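You operate a simulated robot arm through the tools that you are given. There is no shell and no other tool.

You run a simulated robot arm. Do the job below in one go: nothing can be reset, and whatever is moved stays where it is left.

Task
On the grey gearbox try fourth gear, then second gear, turning the hand wheel in each.
Fine: a quarter turn or more in each gear; leave it in second.

Only the result counts: the job must be done as asked and must still hold three seconds after the hand-in. Knocking over, shifting, dropping, spilling or breaking anything else fails it.

Robot
A 7-joint arm with a two-finger parallel gripper, fixed in place. Base frame: the origin is on the floor under the middle of its stand, x ahead of it, y to its left, z up. Lengths are in m, angles in rad, forces in N, time in s.
It reaches about 1.479 m from its shoulder. Its first joint turns from -2.897 to 2.897 rad. Payload 4.4 kg.
Tool frame: the origin (TCP) lies between the finger pads and is the grasp point; the fingertips stand 0.023 m ahead of it; z points along the fingers, y is the line along which they close. The gripper opens to 0.094 m. The fingers are 0.038 m wide and 0.01 m thick; the gripper's body (0.054 by 0.096 m) begins 0.039 m behind the TCP.
Orientation is that of the tool frame in the base frame, as [roll, pitch, yaw] about the fixed x, y, z axes, in that order (R = Rz(yaw) Ry(pitch) Rx(roll)). With the fingers straight down and closing along the base's y, the tool's x points along the base's -x, its y along +y and its z along -z.

Tools
- The arm moves only by the tool nudge_tool. Its argument "plan" is one flat list of numbers, 7 for each row, row after row: the shift along the tool's x, y, z in units of 200 mm (1.0 is 200 mm), then the turn, a rotation vector about the tool's x, y, z in units of 120 degrees (1.0 is 120 degrees), then the finger opening in m, from 0 to 0.094. In form: [tx, ty, tz, rx, ry, rz, grip, tx, ty, tz, rx, ry, rz, grip, ...]. A call has 1 to 20 rows; each row is the pose to reach, as a shift and turn from the pose commanded when the call began, along the tool's axes at that moment. A call with a number of a shift or a turn outside -1 to 1 is refused whole. A row lasts 0.2 s, in which the tool goes at most 0.05 m and 0.15 rad; a call with a longer step from one row to the next is refused whole, and so is a gripper value outside its range. A pose out of reach is approached as far as the arm can. The call stops where the force on the tool passes 40 N (or 10 N more than at its start, if that is more) or the arm is blocked; 0.2 s more then pass. Each finger travels about 0.072 m/s and halts on what it meets, pressing with about 30 N; the grip force reading is that of the motor and also rises with nothing between the fingers. The clock runs only during rows and for 0.2 s after the last one: add rows that repeat a pose to give the fingers time. It gives the time, the measured TCP pose, the force on the tool (base axes), the opening and the grip force at its end, in the units of the frame above (readings bear some noise), with the torque about the TCP (base axes, N m) and any sound that the robot's microphone picked up, and new pictures: "pictures" is both (left out), scene, wrist or none.
- Cameras (640 x 400 px; columns grow to the right, rows downward): "scene" is fixed at [0.0441, 0.6558, 1.8217]; the picture's right is [-0.04, -1.00, 0.00], its down [-0.68, 0.03, -0.74] and it looks along [0.74, -0.03, -0.68] (base axes); focal length 367 px, centre (320, 200). "wrist" rides on the gripper at [0.086, 0.016, -0.074] in the tool frame; the picture's right is [-0.18, 0.98, 0.00], its down [-0.58, -0.11, -0.81] and it looks along [-0.79, -0.15, 0.59] (tool axes); focal length 243 px, centre (320, 200).
- locate(camera, pixels): for up to 12 pixels [column, row] of the newest picture of that camera ("zoom" is the newest enlarged one), the place [x, y, z] in the base frame of the surface seen there, good to about 0.003 m, but the place of the scene camera against the robot may be out by one fixed shift of up to 0.025 m in any direction. The clock stands still meanwhile.
- inspect(camera, box): a new picture of the part [left, top, right, bottom] of that camera's present view, enlarged. The clock stands still meanwhile.
- hand_in(): hands the job in; it is judged then, once.

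Unless the task says otherwise, let go and move clear before handing in.

The tools are called after "Call:" as name(argument=value, ...) on one line, values as JSON. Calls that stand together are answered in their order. nudge_tool: Moves the arm, as the interface text tells. Its arguments: {"type":"object","properties":{"plan":{"type":"array","items":{"type":"number"}},"pictures":{"type":"string","enum":["both","scene","wrist","none"]}},"required":["plan"]} The other tools are called the same way: locate (camera, pixels) gives the place of the surface under pixels of a picture; inspect (camera, box) takes an enlarged picture of a part of a camera's view; hand_in () hands the job in.

At the start:

```text
t: 0.0
tool_pos: [0.423, 0.4946, 1.4491]
ee_rot: [3.14, 0.001, 3.141]
ft_force: [-1.4, 0.4, 0.2]
moment: [-0.03, 0.01, -0.01]
width: 0.0941
gripper_force: 0.1
```

scene: 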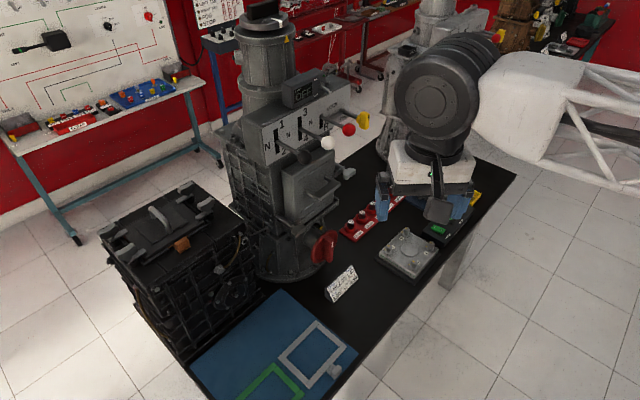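
wrist: 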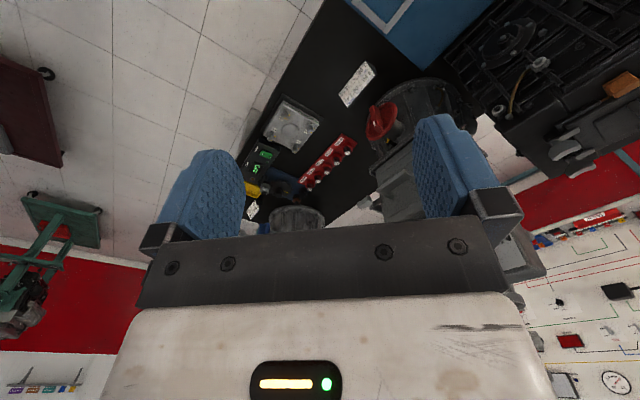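

The scene shows a grey gearbox around pixel (290,120) with a gate plate of gears, knobs near (328,143), (348,130), (362,120), and a red hand wheel near (322,247). I'll enlarge these parts before moving.

Call:
inspect(camera="scene", box=[220, 60, 400, 172])

Call:
inspect(camera="scene", box=[230, 170, 390, 310])

```text
3.56 times, centred on (310, 116) of scene
```

zoom: 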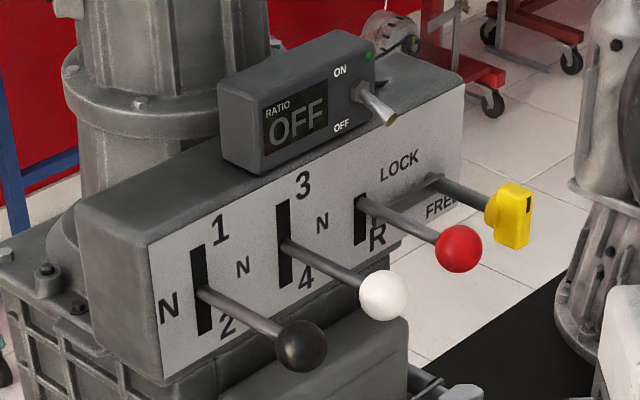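

```text
2.86 times, centred on (310, 240) of scene
```

zoom: 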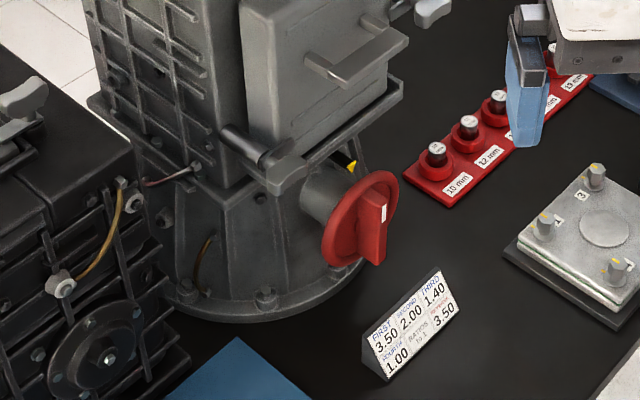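

The zooms show three levers: black (1/2), white (3/4) and red (R). They also show a yellow LOCK/FREE handle, an OFF ratio display with a toggle, and the red wheel with its bar. Next I'll enlarge the lock and measure the points.

Call:
inspect(camera="scene", box=[310, 90, 380, 134])

Call:
locate(camera="scene", pixels=[[304, 157], [328, 143], [348, 130], [363, 121], [277, 141], [299, 129], [320, 118], [342, 110], [267, 160], [349, 84], [331, 89], [305, 93]])

Call:
locate(camera="scene", pixels=[[325, 248], [318, 262], [330, 235], [326, 234], [322, 263], [341, 285], [332, 173], [350, 173], [316, 247], [302, 228], [310, 195], [270, 275]])

```text
9.09 times, centred on (345, 112) of scene
```

zoom: 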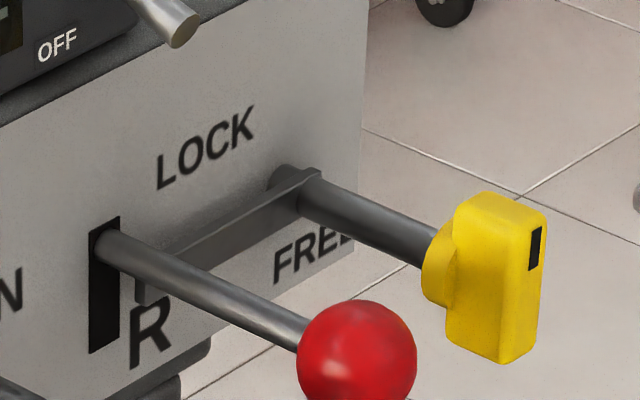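

```text
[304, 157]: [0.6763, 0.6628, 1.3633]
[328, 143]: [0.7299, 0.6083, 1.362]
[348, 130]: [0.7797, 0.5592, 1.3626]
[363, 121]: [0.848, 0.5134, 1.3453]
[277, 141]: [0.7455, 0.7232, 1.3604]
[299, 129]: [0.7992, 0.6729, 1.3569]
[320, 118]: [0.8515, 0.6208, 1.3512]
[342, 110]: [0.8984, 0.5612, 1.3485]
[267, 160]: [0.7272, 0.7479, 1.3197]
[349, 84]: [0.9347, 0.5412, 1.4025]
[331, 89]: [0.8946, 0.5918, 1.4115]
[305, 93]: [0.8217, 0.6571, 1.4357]
```

```text
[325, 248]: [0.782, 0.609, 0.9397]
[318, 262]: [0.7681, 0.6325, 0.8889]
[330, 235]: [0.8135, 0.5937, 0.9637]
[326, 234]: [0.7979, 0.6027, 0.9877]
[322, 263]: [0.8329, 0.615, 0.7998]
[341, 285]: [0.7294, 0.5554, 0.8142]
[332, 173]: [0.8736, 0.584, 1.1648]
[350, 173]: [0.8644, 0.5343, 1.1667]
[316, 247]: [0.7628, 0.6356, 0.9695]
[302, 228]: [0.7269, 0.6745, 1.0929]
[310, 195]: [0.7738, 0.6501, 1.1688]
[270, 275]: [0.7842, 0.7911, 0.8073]
```

The black knob at (304,157) sits near (0.68, 0.66, 1.36) and the panel faces about (-0.7, -0.7, 0). The yellow latch only blocks the reverse slot. I'll turn the tool horizontal, facing the panel, at a safe standoff.

Call:
nudge_tool(plan=[-0.0488, 0.0064, 0.033, -0.059, -0.0244, 0.0244, 0.06, -0.0975, 0.0128, 0.066, -0.1179, -0.0489, 0.0489, 0.06, -0.1463, 0.0193, 0.099, -0.1769, -0.0733, 0.0733, 0.06, -0.195, 0.0257, 0.132, -0.2358, -0.0977, 0.0977, 0.06, -0.2438, 0.0321, 0.165, -0.2948, -0.1221, 0.1221, 0.06, -0.2925, 0.0385, 0.198, -0.3538, -0.1466, 0.1466, 0.06, -0.3413, 0.0449, 0.231, -0.4127, -0.171, 0.171, 0.06, -0.39, 0.0513, 0.264, -0.4717, -0.1954, 0.1954, 0.06, -0.4388, 0.0578, 0.297, -0.5306, -0.2198, 0.2198, 0.06, -0.4875, 0.0642, 0.33, -0.5896, -0.2443, 0.2443, 0.06, -0.5363, 0.0706, 0.363, -0.6485, -0.2687, 0.2687, 0.06, -0.585, 0.077, 0.396, -0.7075, -0.2931, 0.2931, 0.06])

```text
t: 2.8
tool_pos: [0.5753, 0.5482, 1.2658]
ee_rot: [1.744, 0.011, 2.375]
ft_force: [0.3, -0.3, -0.7]
moment: [0.02, -0.03, 0.01]
width: 0.0595
gripper_force: 0.1
out of reach, approached as far as the arm can: row 12
stopped in row 12: the arm was blocked; the commanded pose is now the measured one
```

scene: 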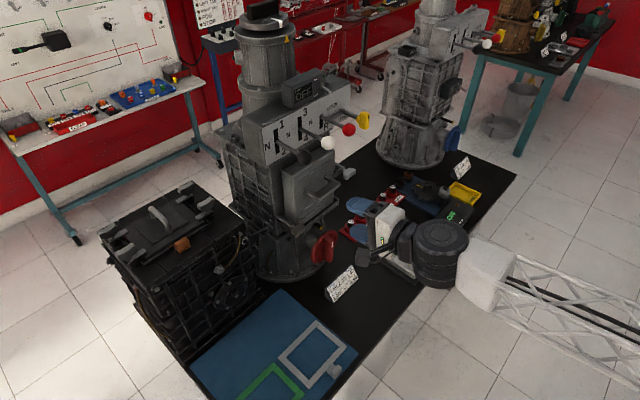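
wrist: 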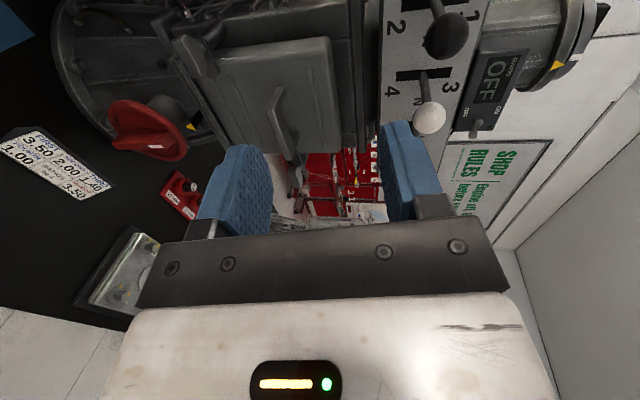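

The arm reached its limit before row 12: the TCP is at (0.575, 0.548, 1.266) and tilted about 10° down. A second gearbox with a blue wheel is now visible near (425,90), so I need to check which one is "the grey gearbox".

Call:
inspect(camera="scene", box=[360, 0, 520, 190])

Call:
inspect(camera="scene", box=[220, 0, 380, 100])

Call:
inspect(camera="scene", box=[320, 150, 500, 310])

Call:
inspect(camera="wrist", box=[320, 0, 560, 150])

Call:
inspect(camera="wrist", box=[0, 50, 240, 220])

```text
2.11 times, centred on (440, 95) of scene
```

zoom: 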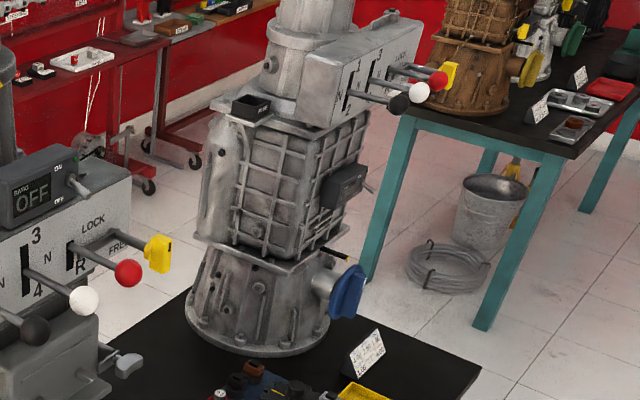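

```text
4.00 times, centred on (300, 50) of scene
```

zoom: 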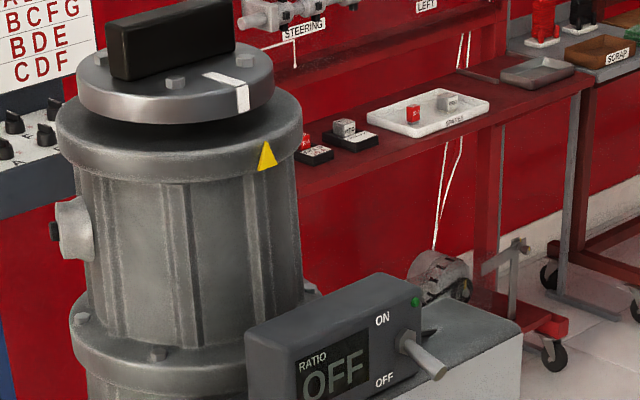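

```text
2.50 times, centred on (410, 230) of scene
```

zoom: 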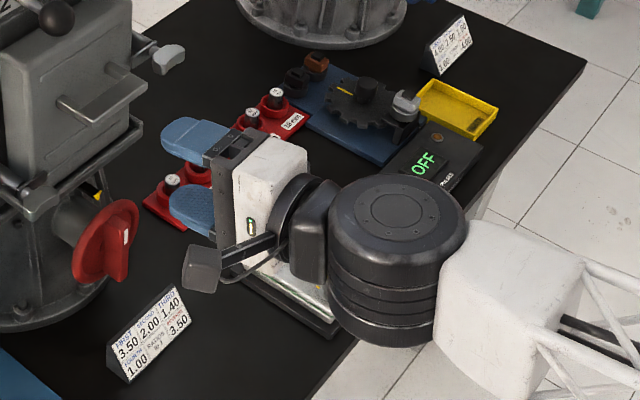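

```text
2.67 times, centred on (440, 75) of wrist
```

zoom: 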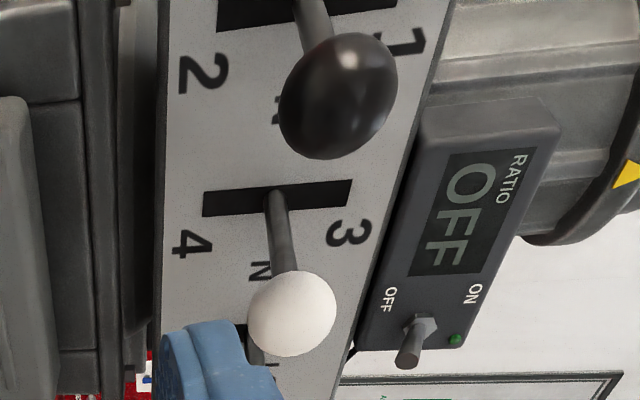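

```text
2.35 times, centred on (120, 135) of wrist
```

zoom: 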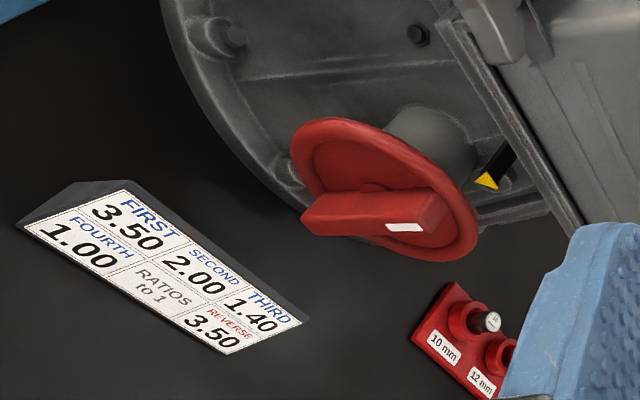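

Two greyish gearboxes are in view: the near one with the red wheel, and a paler one at (425,90) with a blue wheel. I'll locate the far one's parts for reach and look closer at both.

Call:
locate(camera="scene", pixels=[[477, 46], [487, 43], [496, 37], [452, 137], [447, 20], [420, 85], [402, 46], [460, 165], [410, 150], [498, 30], [385, 155], [440, 205]])

Call:
inspect(camera="scene", box=[430, 0, 520, 60])

Call:
inspect(camera="scene", box=[380, 30, 480, 100])

Call:
inspect(camera="scene", box=[225, 100, 355, 190])

Call:
inspect(camera="scene", box=[100, 170, 260, 360])

```text
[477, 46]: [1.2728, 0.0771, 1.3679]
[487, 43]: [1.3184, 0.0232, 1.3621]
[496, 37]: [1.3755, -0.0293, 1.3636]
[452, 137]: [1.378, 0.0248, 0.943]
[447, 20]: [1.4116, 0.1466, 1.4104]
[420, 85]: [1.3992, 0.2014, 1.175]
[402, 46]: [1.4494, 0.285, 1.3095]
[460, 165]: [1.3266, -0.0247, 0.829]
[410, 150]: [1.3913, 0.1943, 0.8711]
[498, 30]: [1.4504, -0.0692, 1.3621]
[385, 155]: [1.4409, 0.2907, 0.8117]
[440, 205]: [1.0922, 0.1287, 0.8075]
```

```text
6.67 times, centred on (475, 30) of scene
```

zoom: 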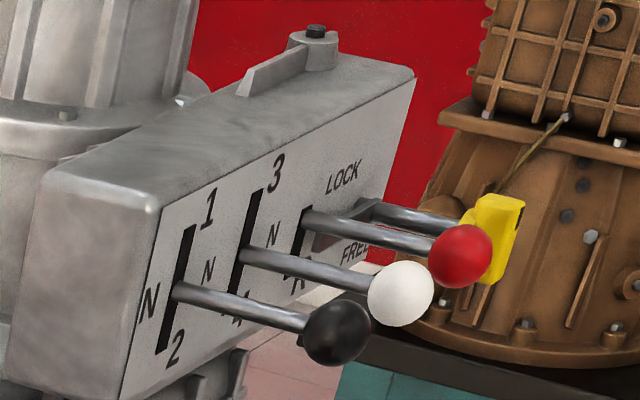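

```text
5.71 times, centred on (430, 65) of scene
```

zoom: 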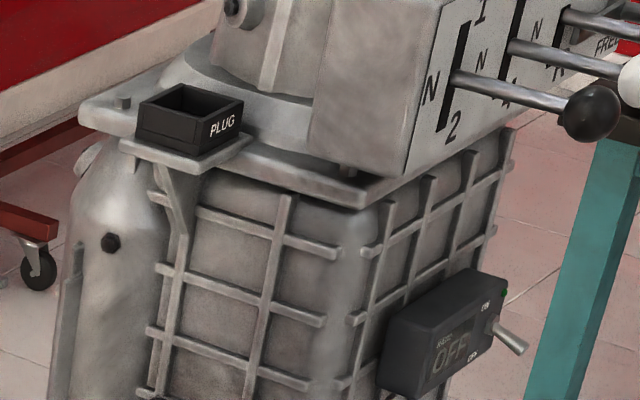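

```text
4.44 times, centred on (290, 145) of scene
```

zoom: 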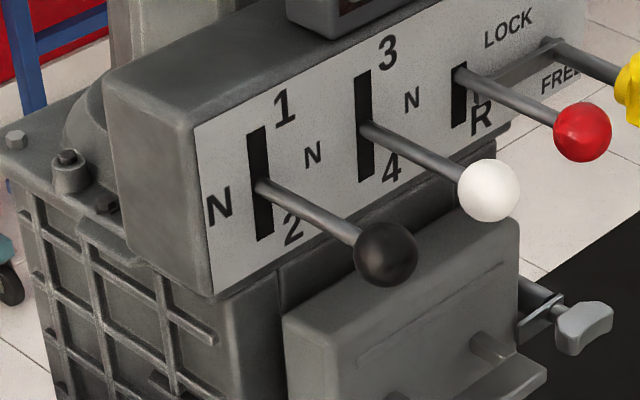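

```text
2.11 times, centred on (180, 265) of scene
```

zoom: 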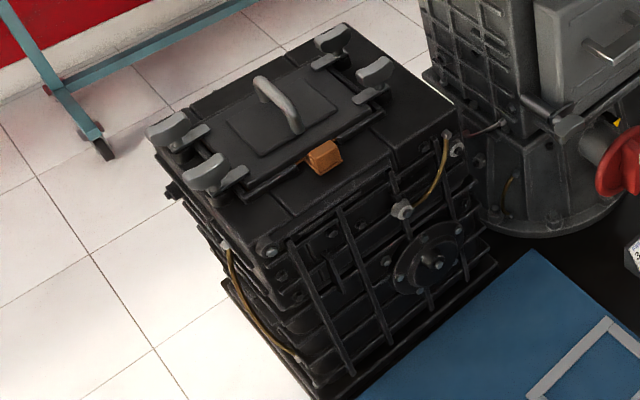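

The near gearbox is painted plain grey with a red wheel, while the far one is bare silver metal, so the near one is the target. All its levers are in neutral. I'll measure where the arm's own links are to understand the reach limit, and use the wrist camera for accurate knob positions.

Call:
locate(camera="scene", pixels=[[440, 228], [440, 275], [410, 245], [390, 225], [370, 258], [480, 265], [510, 265], [600, 290], [600, 340], [357, 205], [364, 237], [485, 310]])

Call:
locate(camera="wrist", pixels=[[447, 34], [430, 118], [423, 84], [432, 5], [397, 30], [395, 100], [475, 18], [450, 85], [478, 133], [150, 135], [160, 145], [50, 170]])

Call:
locate(camera="wrist", pixels=[[115, 145], [110, 105], [178, 140], [172, 120], [190, 127], [10, 140], [110, 185], [300, 95], [290, 155], [440, 73], [402, 73], [180, 190]])

```text
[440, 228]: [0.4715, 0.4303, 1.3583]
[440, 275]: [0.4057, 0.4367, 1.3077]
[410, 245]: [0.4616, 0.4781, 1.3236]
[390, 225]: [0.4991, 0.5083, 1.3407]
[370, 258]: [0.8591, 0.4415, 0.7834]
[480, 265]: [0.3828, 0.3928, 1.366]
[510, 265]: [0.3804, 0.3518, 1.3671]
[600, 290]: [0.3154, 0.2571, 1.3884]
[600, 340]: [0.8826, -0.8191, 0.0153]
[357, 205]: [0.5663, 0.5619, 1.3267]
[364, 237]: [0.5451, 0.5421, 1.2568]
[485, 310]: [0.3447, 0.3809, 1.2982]
```

```text
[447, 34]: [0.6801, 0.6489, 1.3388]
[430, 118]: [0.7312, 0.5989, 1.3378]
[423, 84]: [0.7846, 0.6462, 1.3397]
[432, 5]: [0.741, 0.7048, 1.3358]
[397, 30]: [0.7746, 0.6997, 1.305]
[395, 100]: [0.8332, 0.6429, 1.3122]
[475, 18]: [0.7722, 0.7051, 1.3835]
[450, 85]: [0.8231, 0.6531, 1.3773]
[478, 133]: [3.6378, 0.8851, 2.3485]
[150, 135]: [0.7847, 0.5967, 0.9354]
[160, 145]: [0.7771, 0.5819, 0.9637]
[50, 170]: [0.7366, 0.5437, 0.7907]
```

```text
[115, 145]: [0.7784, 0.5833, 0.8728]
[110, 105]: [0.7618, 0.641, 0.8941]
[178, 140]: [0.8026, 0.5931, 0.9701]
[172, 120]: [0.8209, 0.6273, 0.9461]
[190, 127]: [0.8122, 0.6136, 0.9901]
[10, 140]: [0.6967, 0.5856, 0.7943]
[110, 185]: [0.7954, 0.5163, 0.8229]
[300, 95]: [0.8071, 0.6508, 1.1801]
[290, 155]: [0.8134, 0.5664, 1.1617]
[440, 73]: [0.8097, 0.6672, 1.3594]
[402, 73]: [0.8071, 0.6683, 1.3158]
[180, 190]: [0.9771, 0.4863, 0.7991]
```

The wrist camera gives knob centres of about (0.746, 0.601, 1.340) for white and (0.695, 0.655, 1.341) for black, with the panel facing exactly 45°. I'll level the tool and move to a standoff in front of the white knob, to test the reach.

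Call:
nudge_tool(plan=[-0.0712, 0.0708, 0.0418, -0.0138, 0, 0, 0.06, -0.1423, 0.1417, 0.0837, -0.0275, 0, 0, 0.06, -0.2135, 0.2125, 0.1255, -0.0413, 0, 0, 0.06, -0.2847, 0.2833, 0.1673, -0.0551, 0, 0, 0.06, -0.3558, 0.3542, 0.2092, -0.0688, 0, 0, 0.06, -0.427, 0.425, 0.251, -0.0826, 0, 0, 0.06])

```text
t: 4.2
tool_pos: [0.6815, 0.5339, 1.3463]
ee_rot: [1.565, 0.009, 2.373]
ft_force: [-0.5, 0.3, -0.8]
moment: [0.02, 0.01, 0.0]
width: 0.0601
gripper_force: 0.1
```

scene: 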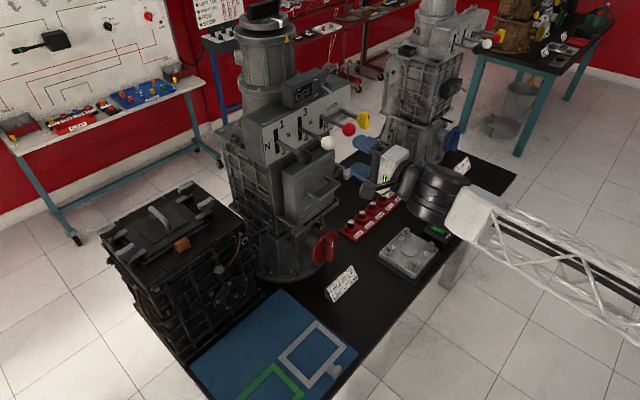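
wrist: 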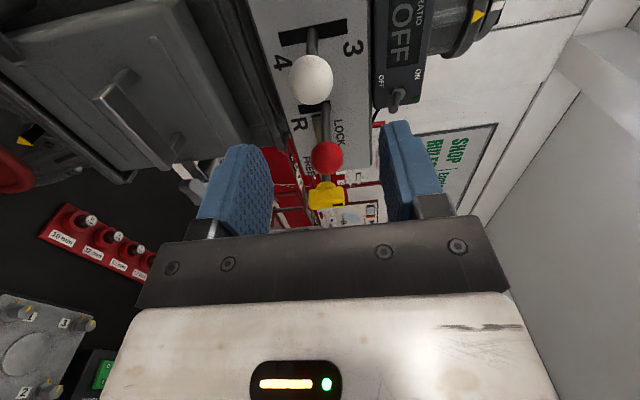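

The reach is good here: the TCP is at (0.6815, 0.5339, 1.346), level and facing the panel, with the white knob at wrist pixel (311,78). I'll measure it again from this closer view.

Call:
locate(camera="wrist", pixels=[[311, 80], [327, 158], [325, 195], [312, 45], [285, 45], [340, 30], [300, 98], [322, 110], [330, 125], [285, 60], [352, 47], [320, 120]])

Call:
inspect(camera="wrist", box=[220, 0, 420, 220])

```text
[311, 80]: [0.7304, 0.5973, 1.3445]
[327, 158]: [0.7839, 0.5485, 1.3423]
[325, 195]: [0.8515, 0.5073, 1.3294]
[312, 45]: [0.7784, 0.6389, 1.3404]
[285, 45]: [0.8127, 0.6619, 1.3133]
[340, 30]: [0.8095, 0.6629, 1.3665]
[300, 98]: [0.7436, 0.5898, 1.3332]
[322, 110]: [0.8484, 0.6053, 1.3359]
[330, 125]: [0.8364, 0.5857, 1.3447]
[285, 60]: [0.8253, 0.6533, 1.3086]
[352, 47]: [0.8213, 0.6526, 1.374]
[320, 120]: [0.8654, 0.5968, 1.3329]
```

```text
1.82 times, centred on (320, 110) of wrist
```

zoom: 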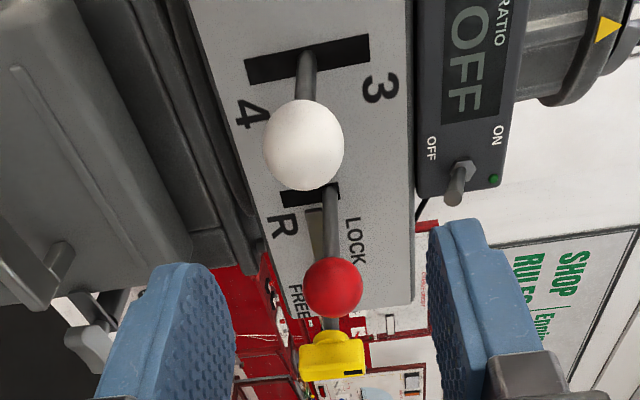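

The white knob's centre comes out at (0.7454, 0.6026, 1.343). I'll advance 94 mm along the lever so the open fingers straddle it from above and below, then close to 0.042.

Call:
nudge_tool(plan=[0.005, -0.005, 0.1, 0, 0, 0, 0.06, 0.01, -0.01, 0.2, 0, 0, 0, 0.06, 0.017, -0.0165, 0.3, 0, 0, 0, 0.06, 0.017, -0.0165, 0.39, 0, 0, 0, 0.06, 0.017, -0.0165, 0.46, 0, 0, 0, 0.06, 0.017, -0.0165, 0.46, 0, 0, 0, 0.042, 0.017, -0.0165, 0.46, 0, 0, 0, 0.042])

```text
t: 5.8
tool_pos: [0.7441, 0.6022, 1.3408]
ee_rot: [1.567, 0.011, 2.374]
ft_force: [-0.4, 0.1, 0.2]
moment: [-0.02, -0.01, -0.01]
width: 0.0418
gripper_force: 0.1
```

scene: 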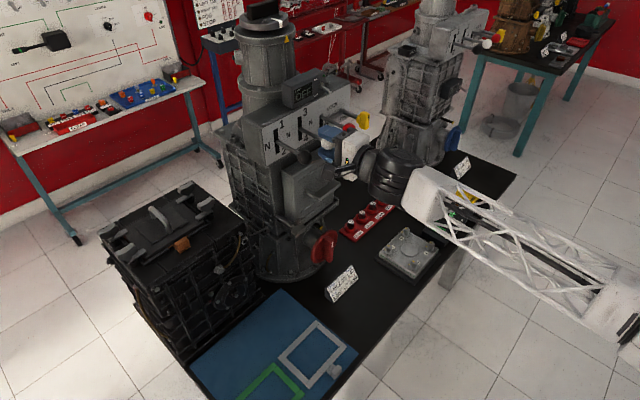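
wrist: 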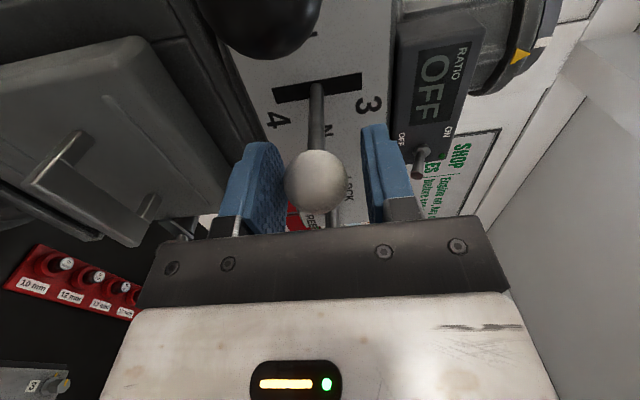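

The white knob at wrist pixel (316,182) sits between the fingers with a small gap. Now I'll push it down toward 4 in small steps.

Call:
nudge_tool(plan=[0, -0.03, 0, 0, 0, 0, 0.042, 0, -0.06, 0, 0, 0, 0, 0.042, 0, -0.09, 0, 0, 0, 0, 0.042, 0, -0.12, 0, 0, 0, 0, 0.042, 0, -0.15, 0, 0, 0, 0, 0.042])

```text
t: 7.0
tool_pos: [0.7441, 0.6014, 1.3125]
ee_rot: [1.565, 0.01, 2.373]
ft_force: [0.5, -0.8, 0.3]
moment: [-0.02, -0.01, 0.0]
width: 0.0424
gripper_force: 0.1
```

scene: 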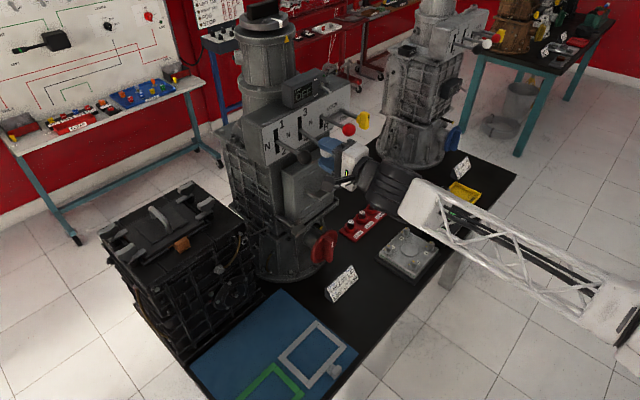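
wrist: 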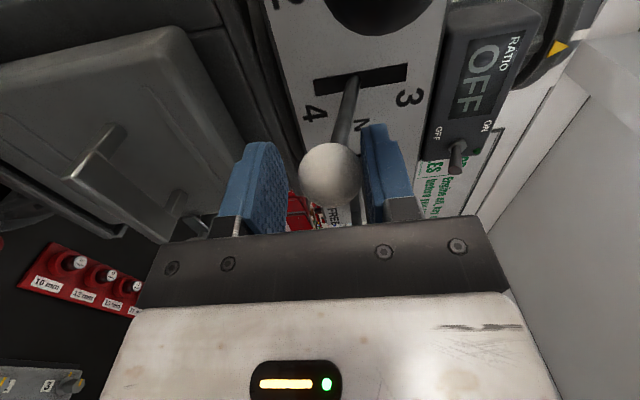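

The knob is following the upper finger down (wrist pixel (330,173)) and the lever is pivoting, with no resistance and no sound yet. I'll keep pushing down.

Call:
nudge_tool(plan=[0, -0.03, 0, 0, 0, 0, 0.042, 0, -0.06, 0, 0, 0, 0, 0.042, 0, -0.09, 0, 0, 0, 0, 0.042, 0, -0.12, 0, 0, 0, 0, 0.042])

```text
t: 8.0
tool_pos: [0.7438, 0.6015, 1.2901]
ee_rot: [1.566, 0.009, 2.372]
ft_force: [0.7, 0.3, 3.7]
moment: [0.02, -0.04, 0.01]
width: 0.0433
gripper_force: 2.4
```

scene: 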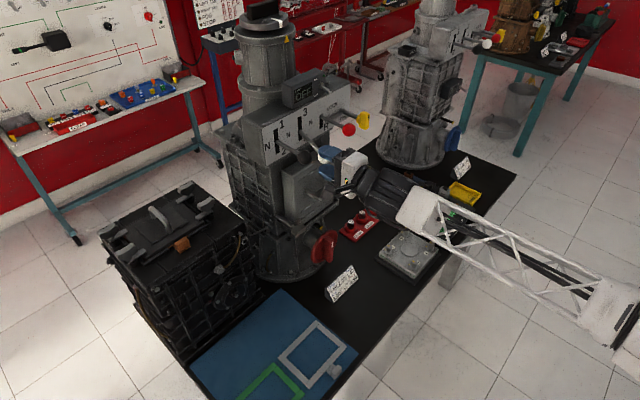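
wrist: 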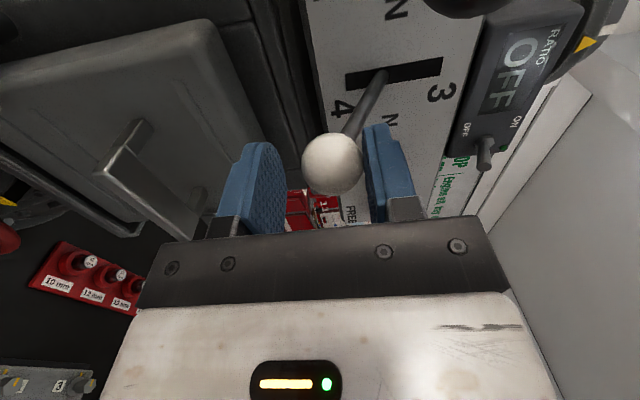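

A light 3.7 N load has appeared as the knob keeps moving down (wrist pixel (332,163)). I'll keep pushing to find the stop or a click.

Call:
nudge_tool(plan=[0, -0.02, 0, 0, 0, 0, 0.042, 0, -0.04, 0, 0, 0, 0, 0.042, 0, -0.06, 0, 0, 0, 0, 0.042, 0, -0.08, 0, 0, 0, 0, 0.042])

```text
t: 9.0
tool_pos: [0.742, 0.6026, 1.2856]
ee_rot: [1.554, 0.01, 2.376]
ft_force: [-6.0, -6.8, 19.5]
moment: [0.36, -0.42, -0.01]
width: 0.0508
gripper_force: 10.7
stopped in row 4: the force on the tool passed its limit at 42 N (the readings are from after the stop); the commanded pose is now the measured one
```

scene: 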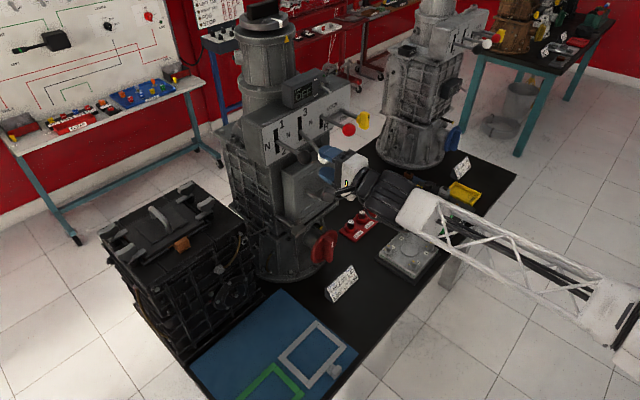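
wrist: 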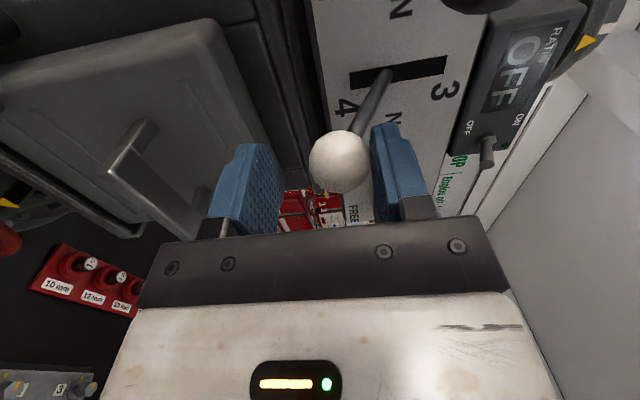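

The knob stopped against a hard limit at about z 1.295, 47 mm below neutral (upper finger loaded, 42 N). I'll ease off, open, back away, and check whether the lever stays down.

Call:
nudge_tool(plan=[0, 0.02, 0, 0, 0, 0, 0.055, 0, 0.03, 0, 0, 0, 0, 0.07, 0, 0.03, -0.1, 0, 0, 0, 0.07, 0, 0.03, -0.25, 0, 0, 0, 0.07, 0, 0.03, -0.4, 0, 0, 0, 0.07])

```text
t: 10.2
tool_pos: [0.6883, 0.5446, 1.2852]
ee_rot: [1.559, 0.011, 2.375]
ft_force: [0.1, 0.0, -0.4]
moment: [-0.01, 0.0, 0.02]
width: 0.0698
gripper_force: 0.1
```

scene: 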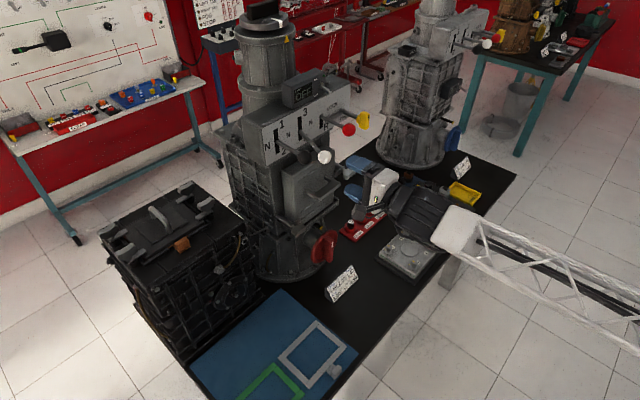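
wrist: 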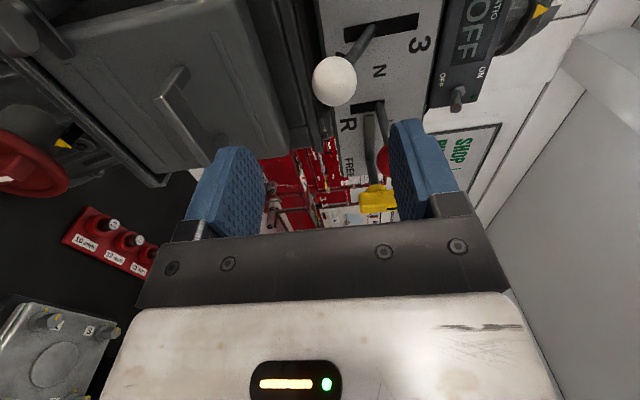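

The white knob stayed down (wrist pixel (335,80), scene (324,157)). I'll look closer to see whether it's at the end of its 4 position.

Call:
inspect(camera="scene", box=[240, 80, 380, 190])

Call:
inspect(camera="wrist", box=[280, 0, 480, 130])

Call:
locate(camera="wrist", pixels=[[335, 80], [350, 50], [360, 38], [395, 25], [365, 30], [412, 20], [347, 40]])

```text
3.64 times, centred on (310, 135) of scene
```

zoom: 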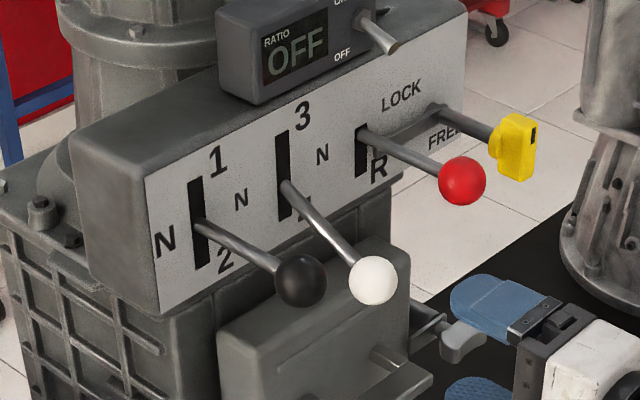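

```text
3.08 times, centred on (380, 65) of wrist
```

zoom: 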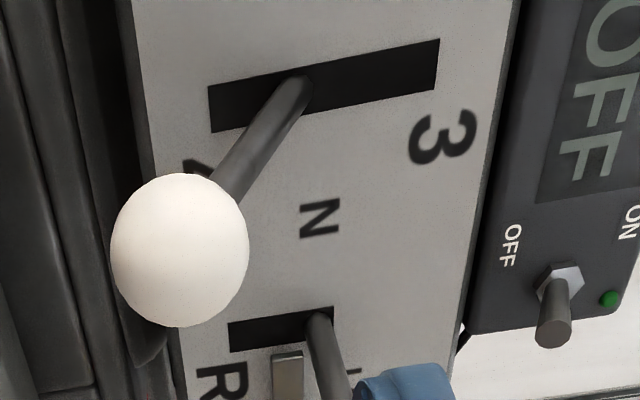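

```text
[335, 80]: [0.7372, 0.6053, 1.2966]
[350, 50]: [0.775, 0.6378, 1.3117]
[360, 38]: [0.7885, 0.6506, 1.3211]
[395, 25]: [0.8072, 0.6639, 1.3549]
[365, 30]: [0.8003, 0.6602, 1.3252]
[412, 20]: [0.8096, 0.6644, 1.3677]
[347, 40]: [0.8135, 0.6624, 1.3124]
```

The white lever sits at its lower stop, next to the 4, and holds there. Now I'll back off and descend in front of the red wheel, whose centre is near (0.78, 0.58, 0.92), in two legs.

Call:
nudge_tool(plan=[-0.05, 0, -0.19, 0, 0, 0, 0.07, -0.1, 0, -0.38, 0, 0, 0, 0.07, -0.14, -0.2, -0.38, 0, 0, 0, 0.07, -0.1625, -0.4, -0.38, 0, 0, 0, 0.07, -0.1625, -0.6, -0.38, 0, 0, 0, 0.07, -0.1625, -0.8, -0.38, 0, 0, 0, 0.07, -0.1625, -0.8875, -0.38, 0, 0, 0, 0.07])

```text
t: 11.8
tool_pos: [0.6612, 0.467, 1.1078]
ee_rot: [1.558, 0.011, 2.373]
ft_force: [-0.4, -0.6, 0.6]
moment: [0.02, -0.02, 0.01]
width: 0.0698
gripper_force: 0.1
```

scene: 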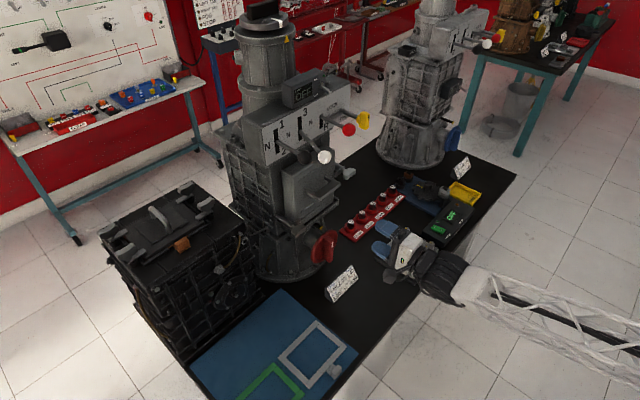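
wrist: 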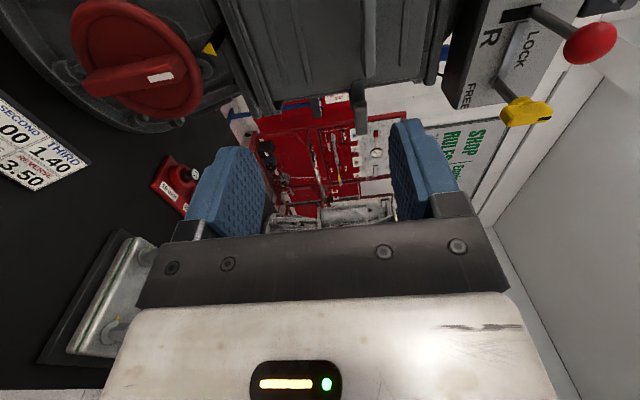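

The wheel is visible at wrist (135,60) with its bar upright and the white mark near the yellow pointer at (208,47). I'll zoom in and measure its centre and bar.

Call:
inspect(camera="wrist", box=[50, 0, 250, 130])

Call:
locate(camera="wrist", pixels=[[90, 85], [120, 78], [160, 76], [183, 68], [85, 20], [120, 6], [150, 20], [185, 95], [190, 110], [160, 115], [208, 47], [178, 60]])

Call:
locate(camera="wrist", pixels=[[90, 72], [130, 62], [170, 54], [90, 95], [130, 92], [170, 84], [90, 160], [60, 135], [30, 120], [75, 40], [200, 80], [140, 40]])

```text
3.08 times, centred on (150, 65) of wrist
```

zoom: 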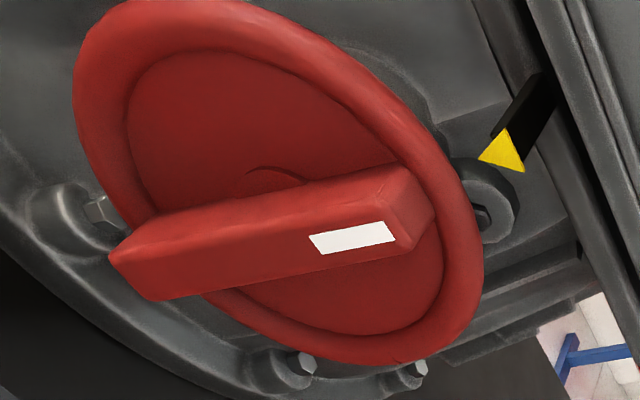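

```text
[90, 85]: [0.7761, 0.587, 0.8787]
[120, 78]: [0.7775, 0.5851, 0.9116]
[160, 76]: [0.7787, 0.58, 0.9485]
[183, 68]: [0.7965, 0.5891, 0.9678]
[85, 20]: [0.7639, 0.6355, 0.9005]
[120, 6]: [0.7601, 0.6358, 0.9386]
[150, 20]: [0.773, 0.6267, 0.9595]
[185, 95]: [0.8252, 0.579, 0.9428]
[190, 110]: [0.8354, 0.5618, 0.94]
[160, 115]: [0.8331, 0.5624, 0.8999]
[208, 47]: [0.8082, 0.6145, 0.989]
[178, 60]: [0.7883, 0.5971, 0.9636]
```

```text
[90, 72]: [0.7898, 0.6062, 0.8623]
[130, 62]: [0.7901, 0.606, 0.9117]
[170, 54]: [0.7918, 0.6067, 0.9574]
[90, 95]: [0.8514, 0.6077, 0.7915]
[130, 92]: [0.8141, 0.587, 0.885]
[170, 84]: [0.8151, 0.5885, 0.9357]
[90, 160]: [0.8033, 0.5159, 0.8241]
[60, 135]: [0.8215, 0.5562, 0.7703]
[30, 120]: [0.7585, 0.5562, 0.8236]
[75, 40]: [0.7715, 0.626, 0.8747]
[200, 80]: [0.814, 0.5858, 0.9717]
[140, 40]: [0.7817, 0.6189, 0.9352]
```

The disc spans roughly u 0.089–0.193, centred near (0.80, 0.60, 0.92), with the bar's front face at s≈0.962. I'll zoom in to get the bar's edges.

Call:
inspect(camera="wrist", box=[75, 40, 205, 110])

```text
4.92 times, centred on (140, 75) of wrist
```

zoom: 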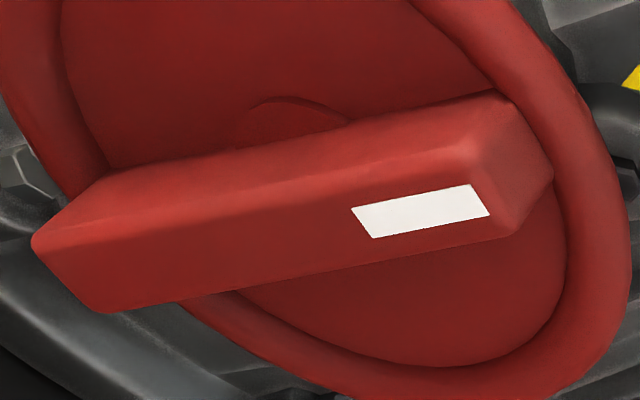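

Call:
locate(camera="zoom", pixels=[[45, 245], [100, 305], [465, 160], [505, 230], [100, 185], [500, 105], [270, 200], [320, 258], [260, 150], [540, 170], [300, 110], [390, 340]])

Call:
locate(camera="zoom", pixels=[[250, 215], [280, 262], [60, 270], [480, 195], [30, 150], [610, 250], [590, 100], [300, 340], [40, 60], [430, 350], [550, 20], [470, 360]])

```text
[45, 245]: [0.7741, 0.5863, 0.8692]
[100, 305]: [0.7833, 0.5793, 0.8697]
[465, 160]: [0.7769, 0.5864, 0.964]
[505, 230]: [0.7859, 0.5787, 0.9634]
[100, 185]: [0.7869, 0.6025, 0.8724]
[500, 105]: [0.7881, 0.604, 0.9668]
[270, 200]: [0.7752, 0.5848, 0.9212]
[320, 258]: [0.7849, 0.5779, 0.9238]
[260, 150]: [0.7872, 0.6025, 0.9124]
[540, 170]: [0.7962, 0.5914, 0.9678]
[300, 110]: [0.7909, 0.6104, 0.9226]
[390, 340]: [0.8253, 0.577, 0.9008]
```

```text
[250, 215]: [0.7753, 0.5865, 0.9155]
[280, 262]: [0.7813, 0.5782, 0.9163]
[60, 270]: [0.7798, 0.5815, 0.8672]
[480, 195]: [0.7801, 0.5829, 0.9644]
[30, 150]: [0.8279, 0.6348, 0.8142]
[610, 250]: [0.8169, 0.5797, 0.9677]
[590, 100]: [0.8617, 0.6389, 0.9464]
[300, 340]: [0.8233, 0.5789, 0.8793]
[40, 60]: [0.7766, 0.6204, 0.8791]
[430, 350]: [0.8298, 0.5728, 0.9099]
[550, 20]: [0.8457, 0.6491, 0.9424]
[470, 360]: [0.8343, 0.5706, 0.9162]
```

The bar runs z 0.866–0.968, centred at u≈0.140 and about 14 mm wide, standing 22 mm off the disc. To grip it I need the fingers closing sideways, so I'll test a 90° turn about the tool axis here in free space, with the camera going up.

Call:
nudge_tool(plan=[0, 0, 0, 0, 0, 0.0625, 0.06, 0, 0, 0, 0, 0, 0.125, 0.06, 0, 0, 0, 0, 0, 0.1875, 0.06, 0, 0, 0, 0, 0, 0.25, 0.06, 0, 0, 0, 0, 0, 0.3125, 0.06, 0, 0, 0, 0, 0, 0.375, 0.06, 0, 0, 0, 0, 0, 0.4375, 0.06, 0, 0, 0, 0, 0, 0.5, 0.06, 0, 0, 0, 0, 0, 0.5625, 0.06, 0, 0, 0, 0, 0, 0.625, 0.06, 0, 0, 0, 0, 0, 0.6875, 0.06, 0, 0, 0, 0, 0, 0.75, 0.06])

```text
t: 14.4
tool_pos: [0.6615, 0.467, 1.1079]
ee_rot: [0.649, -1.558, -2.986]
ft_force: [0.2, 0.7, -0.4]
moment: [0.0, -0.01, 0.04]
width: 0.0601
gripper_force: 0.0
```

scene: 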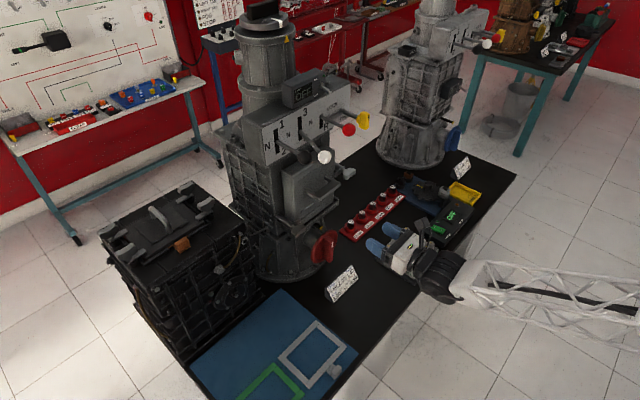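
wrist: 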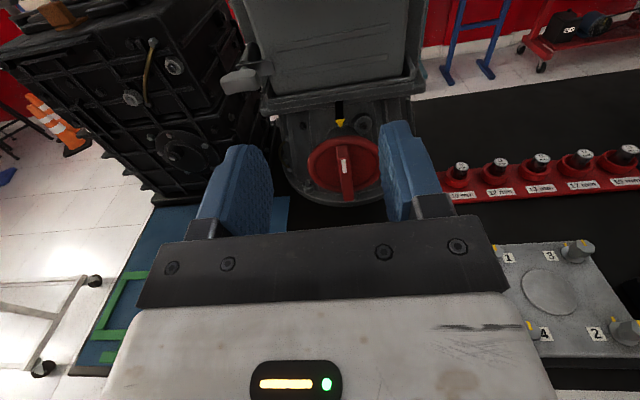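

The turn worked, and the wheel with its white mark is now face-on at wrist (343,168). I'll zoom in and re-measure the bar from this view.

Call:
inspect(camera="wrist", box=[280, 100, 410, 210])

Call:
locate(camera="wrist", pixels=[[344, 155], [344, 175], [346, 195], [340, 150], [349, 150], [343, 190], [352, 190], [309, 165], [378, 160], [342, 140], [340, 123], [347, 165]])

```text
3.64 times, centred on (345, 155) of wrist
```

zoom: 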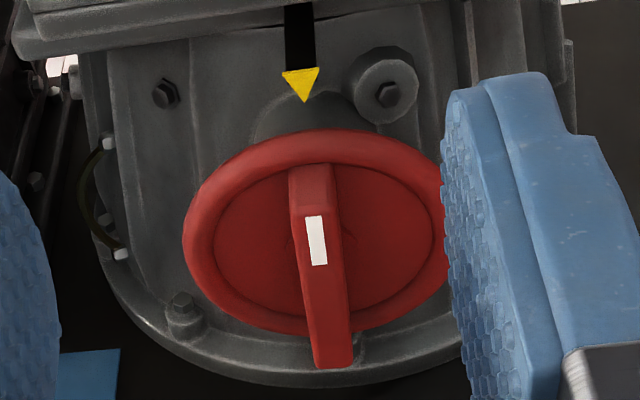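

```text
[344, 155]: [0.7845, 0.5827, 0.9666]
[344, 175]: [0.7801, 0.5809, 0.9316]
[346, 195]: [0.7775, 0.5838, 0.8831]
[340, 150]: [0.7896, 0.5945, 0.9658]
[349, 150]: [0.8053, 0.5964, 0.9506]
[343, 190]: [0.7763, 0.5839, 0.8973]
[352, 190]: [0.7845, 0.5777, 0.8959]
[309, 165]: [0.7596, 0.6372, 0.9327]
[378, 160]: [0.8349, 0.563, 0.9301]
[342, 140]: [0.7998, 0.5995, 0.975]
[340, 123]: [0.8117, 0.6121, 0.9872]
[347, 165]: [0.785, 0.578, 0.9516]
```

The bar's centre is confirmed at u≈0.140, z≈0.917. I'll drop 191 mm to wheel height at the standoff, correct the slight yaw, and come a little closer.

Call:
nudge_tool(plan=[-0.2, 0.003, 0, 0, 0, 0, 0.05, -0.4, 0.006, 0, 0, 0, 0, 0.05, -0.6, 0.009, 0, 0, 0, 0, 0.05, -0.8, 0.0125, 0, -0.0046, -0.0025, 0, 0.05, -0.955, 0.0125, 0, -0.0092, -0.0049, 0, 0.05, -0.955, 0.0125, 0.12, -0.0092, -0.0049, 0, 0.05, -0.955, 0.0125, 0.25, -0.0092, -0.0049, 0, 0.05])

```text
t: 16.0
tool_pos: [0.7001, 0.4994, 0.9167]
ee_rot: [1.509, -1.56, 2.42]
ft_force: [-0.1, -0.3, -0.2]
moment: [0.04, 0.03, 0.0]
width: 0.0502
gripper_force: 0.1
```

scene: 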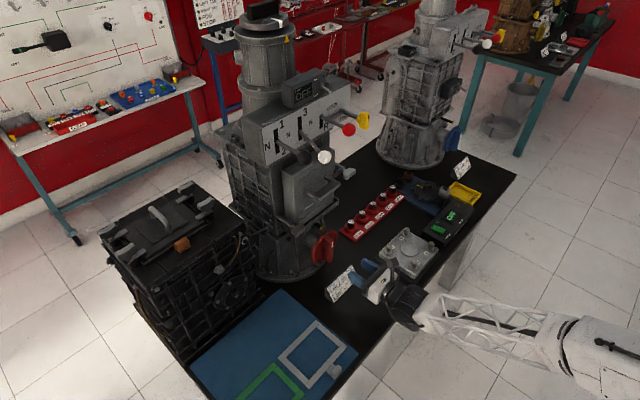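
wrist: 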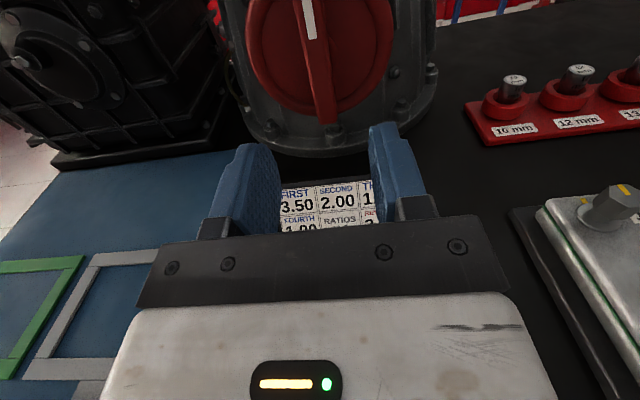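

The TCP is at u 0.142, z 0.917 and squarely facing the wheel. I'll measure the bar from this close view before straddling it.

Call:
locate(camera="wrist", pixels=[[312, 20], [316, 50], [322, 85], [326, 115], [306, 50], [328, 60], [315, 100], [334, 105], [250, 50], [390, 50], [290, 195], [345, 187]])

Call:
inspect(camera="wrist", box=[220, 0, 440, 140])

```text
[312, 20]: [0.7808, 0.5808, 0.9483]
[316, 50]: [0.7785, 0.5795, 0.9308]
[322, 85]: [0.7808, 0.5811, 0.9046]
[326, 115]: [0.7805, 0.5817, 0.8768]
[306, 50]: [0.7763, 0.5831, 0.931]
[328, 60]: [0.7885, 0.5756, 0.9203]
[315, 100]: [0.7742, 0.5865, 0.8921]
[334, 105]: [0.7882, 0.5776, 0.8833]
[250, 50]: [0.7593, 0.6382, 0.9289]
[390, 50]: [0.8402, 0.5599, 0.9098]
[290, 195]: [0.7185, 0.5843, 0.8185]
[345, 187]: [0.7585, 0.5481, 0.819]
```

```text
2.86 times, centred on (330, 70) of wrist
```

zoom: 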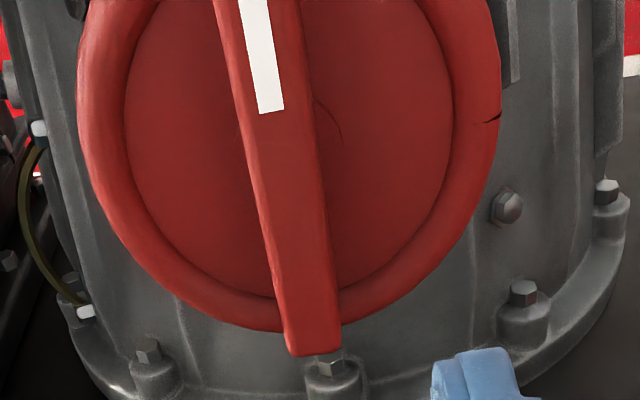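

The bar is centred at u≈0.141, directly ahead of the TCP. I'll advance 110 mm so the fingers straddle it, then close on it.

Call:
nudge_tool(plan=[0, 0, 0.15, 0, 0, 0, 0.05, 0, 0.003, 0.3, 0, 0, 0, 0.05, 0, 0.003, 0.42, 0, 0, 0, 0.05, 0, 0.003, 0.5, 0, 0, 0, 0.05, 0, 0.003, 0.55, 0, 0, 0, 0.05, 0, 0.003, 0.55, 0, 0, 0, 0.0, 0, 0.003, 0.55, 0, 0, 0, 0.0, 0, 0.003, 0.55, 0, 0, 0, 0.0])

```text
t: 17.8
tool_pos: [0.7788, 0.5801, 0.9184]
ee_rot: [1.541, -1.558, 2.397]
ft_force: [-10.6, 6.4, 2.5]
moment: [-0.36, 0.35, -0.6]
width: 0.0182
gripper_force: 44.6
out of reach, approached as far as the arm can: row 2
stopped in row 8: the force on the tool passed its limit at 42 N (the readings are from after the stop); the commanded pose is now the measured one
```

scene: 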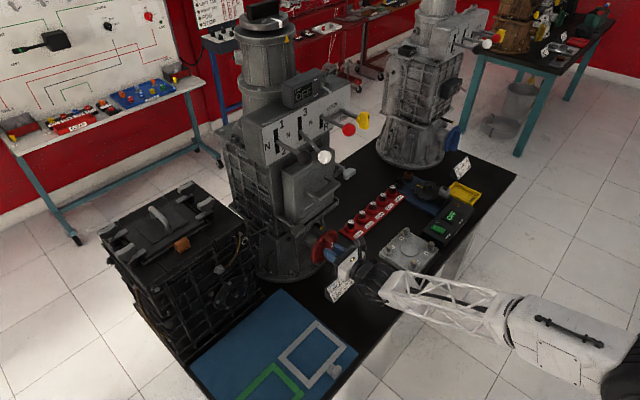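
wrist: 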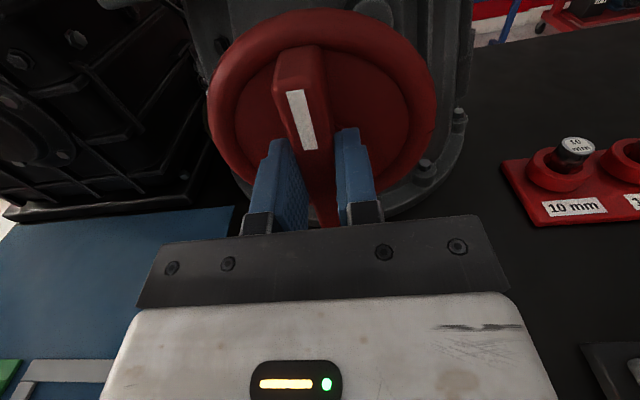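

The fingers hold the bar (opening 18 mm, 45 N motor reading), centred on the axis. Now I'll turn it counter-clockwise in small steps.

Call:
nudge_tool(plan=[0, 0, 0, 0, 0, -0.04, 0.0, 0, 0, 0, 0, 0, -0.09, 0.0, 0, 0, 0, 0, 0, -0.14, 0.0, 0, 0, 0, 0, 0, -0.19, 0.0, 0, 0, 0, 0, 0, -0.24, 0.0, 0, 0, 0, 0, 0, -0.29, 0.0])

```text
t: 18.8
tool_pos: [0.778, 0.5817, 0.9177]
ee_rot: [1.568, -1.155, 2.37]
ft_force: [-8.7, 7.4, 2.5]
moment: [0.1, -0.09, -0.67]
width: 0.0181
gripper_force: 45.1
stopped in row 5: the force on the tool passed its limit at 41 N (the readings are from after the stop); the commanded pose is now the measured one
```

scene: 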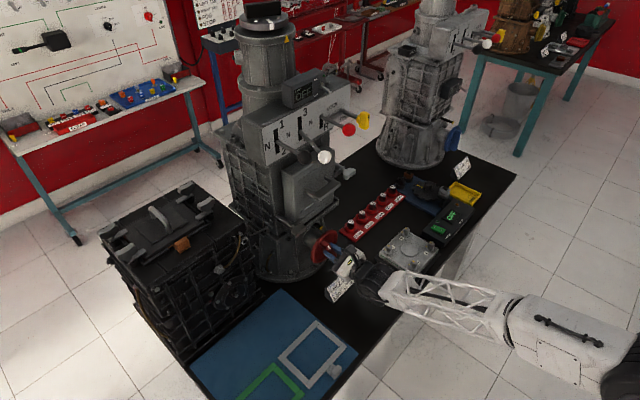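
wrist: 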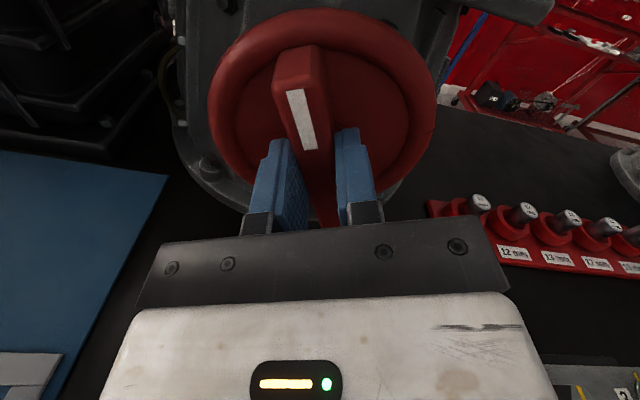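

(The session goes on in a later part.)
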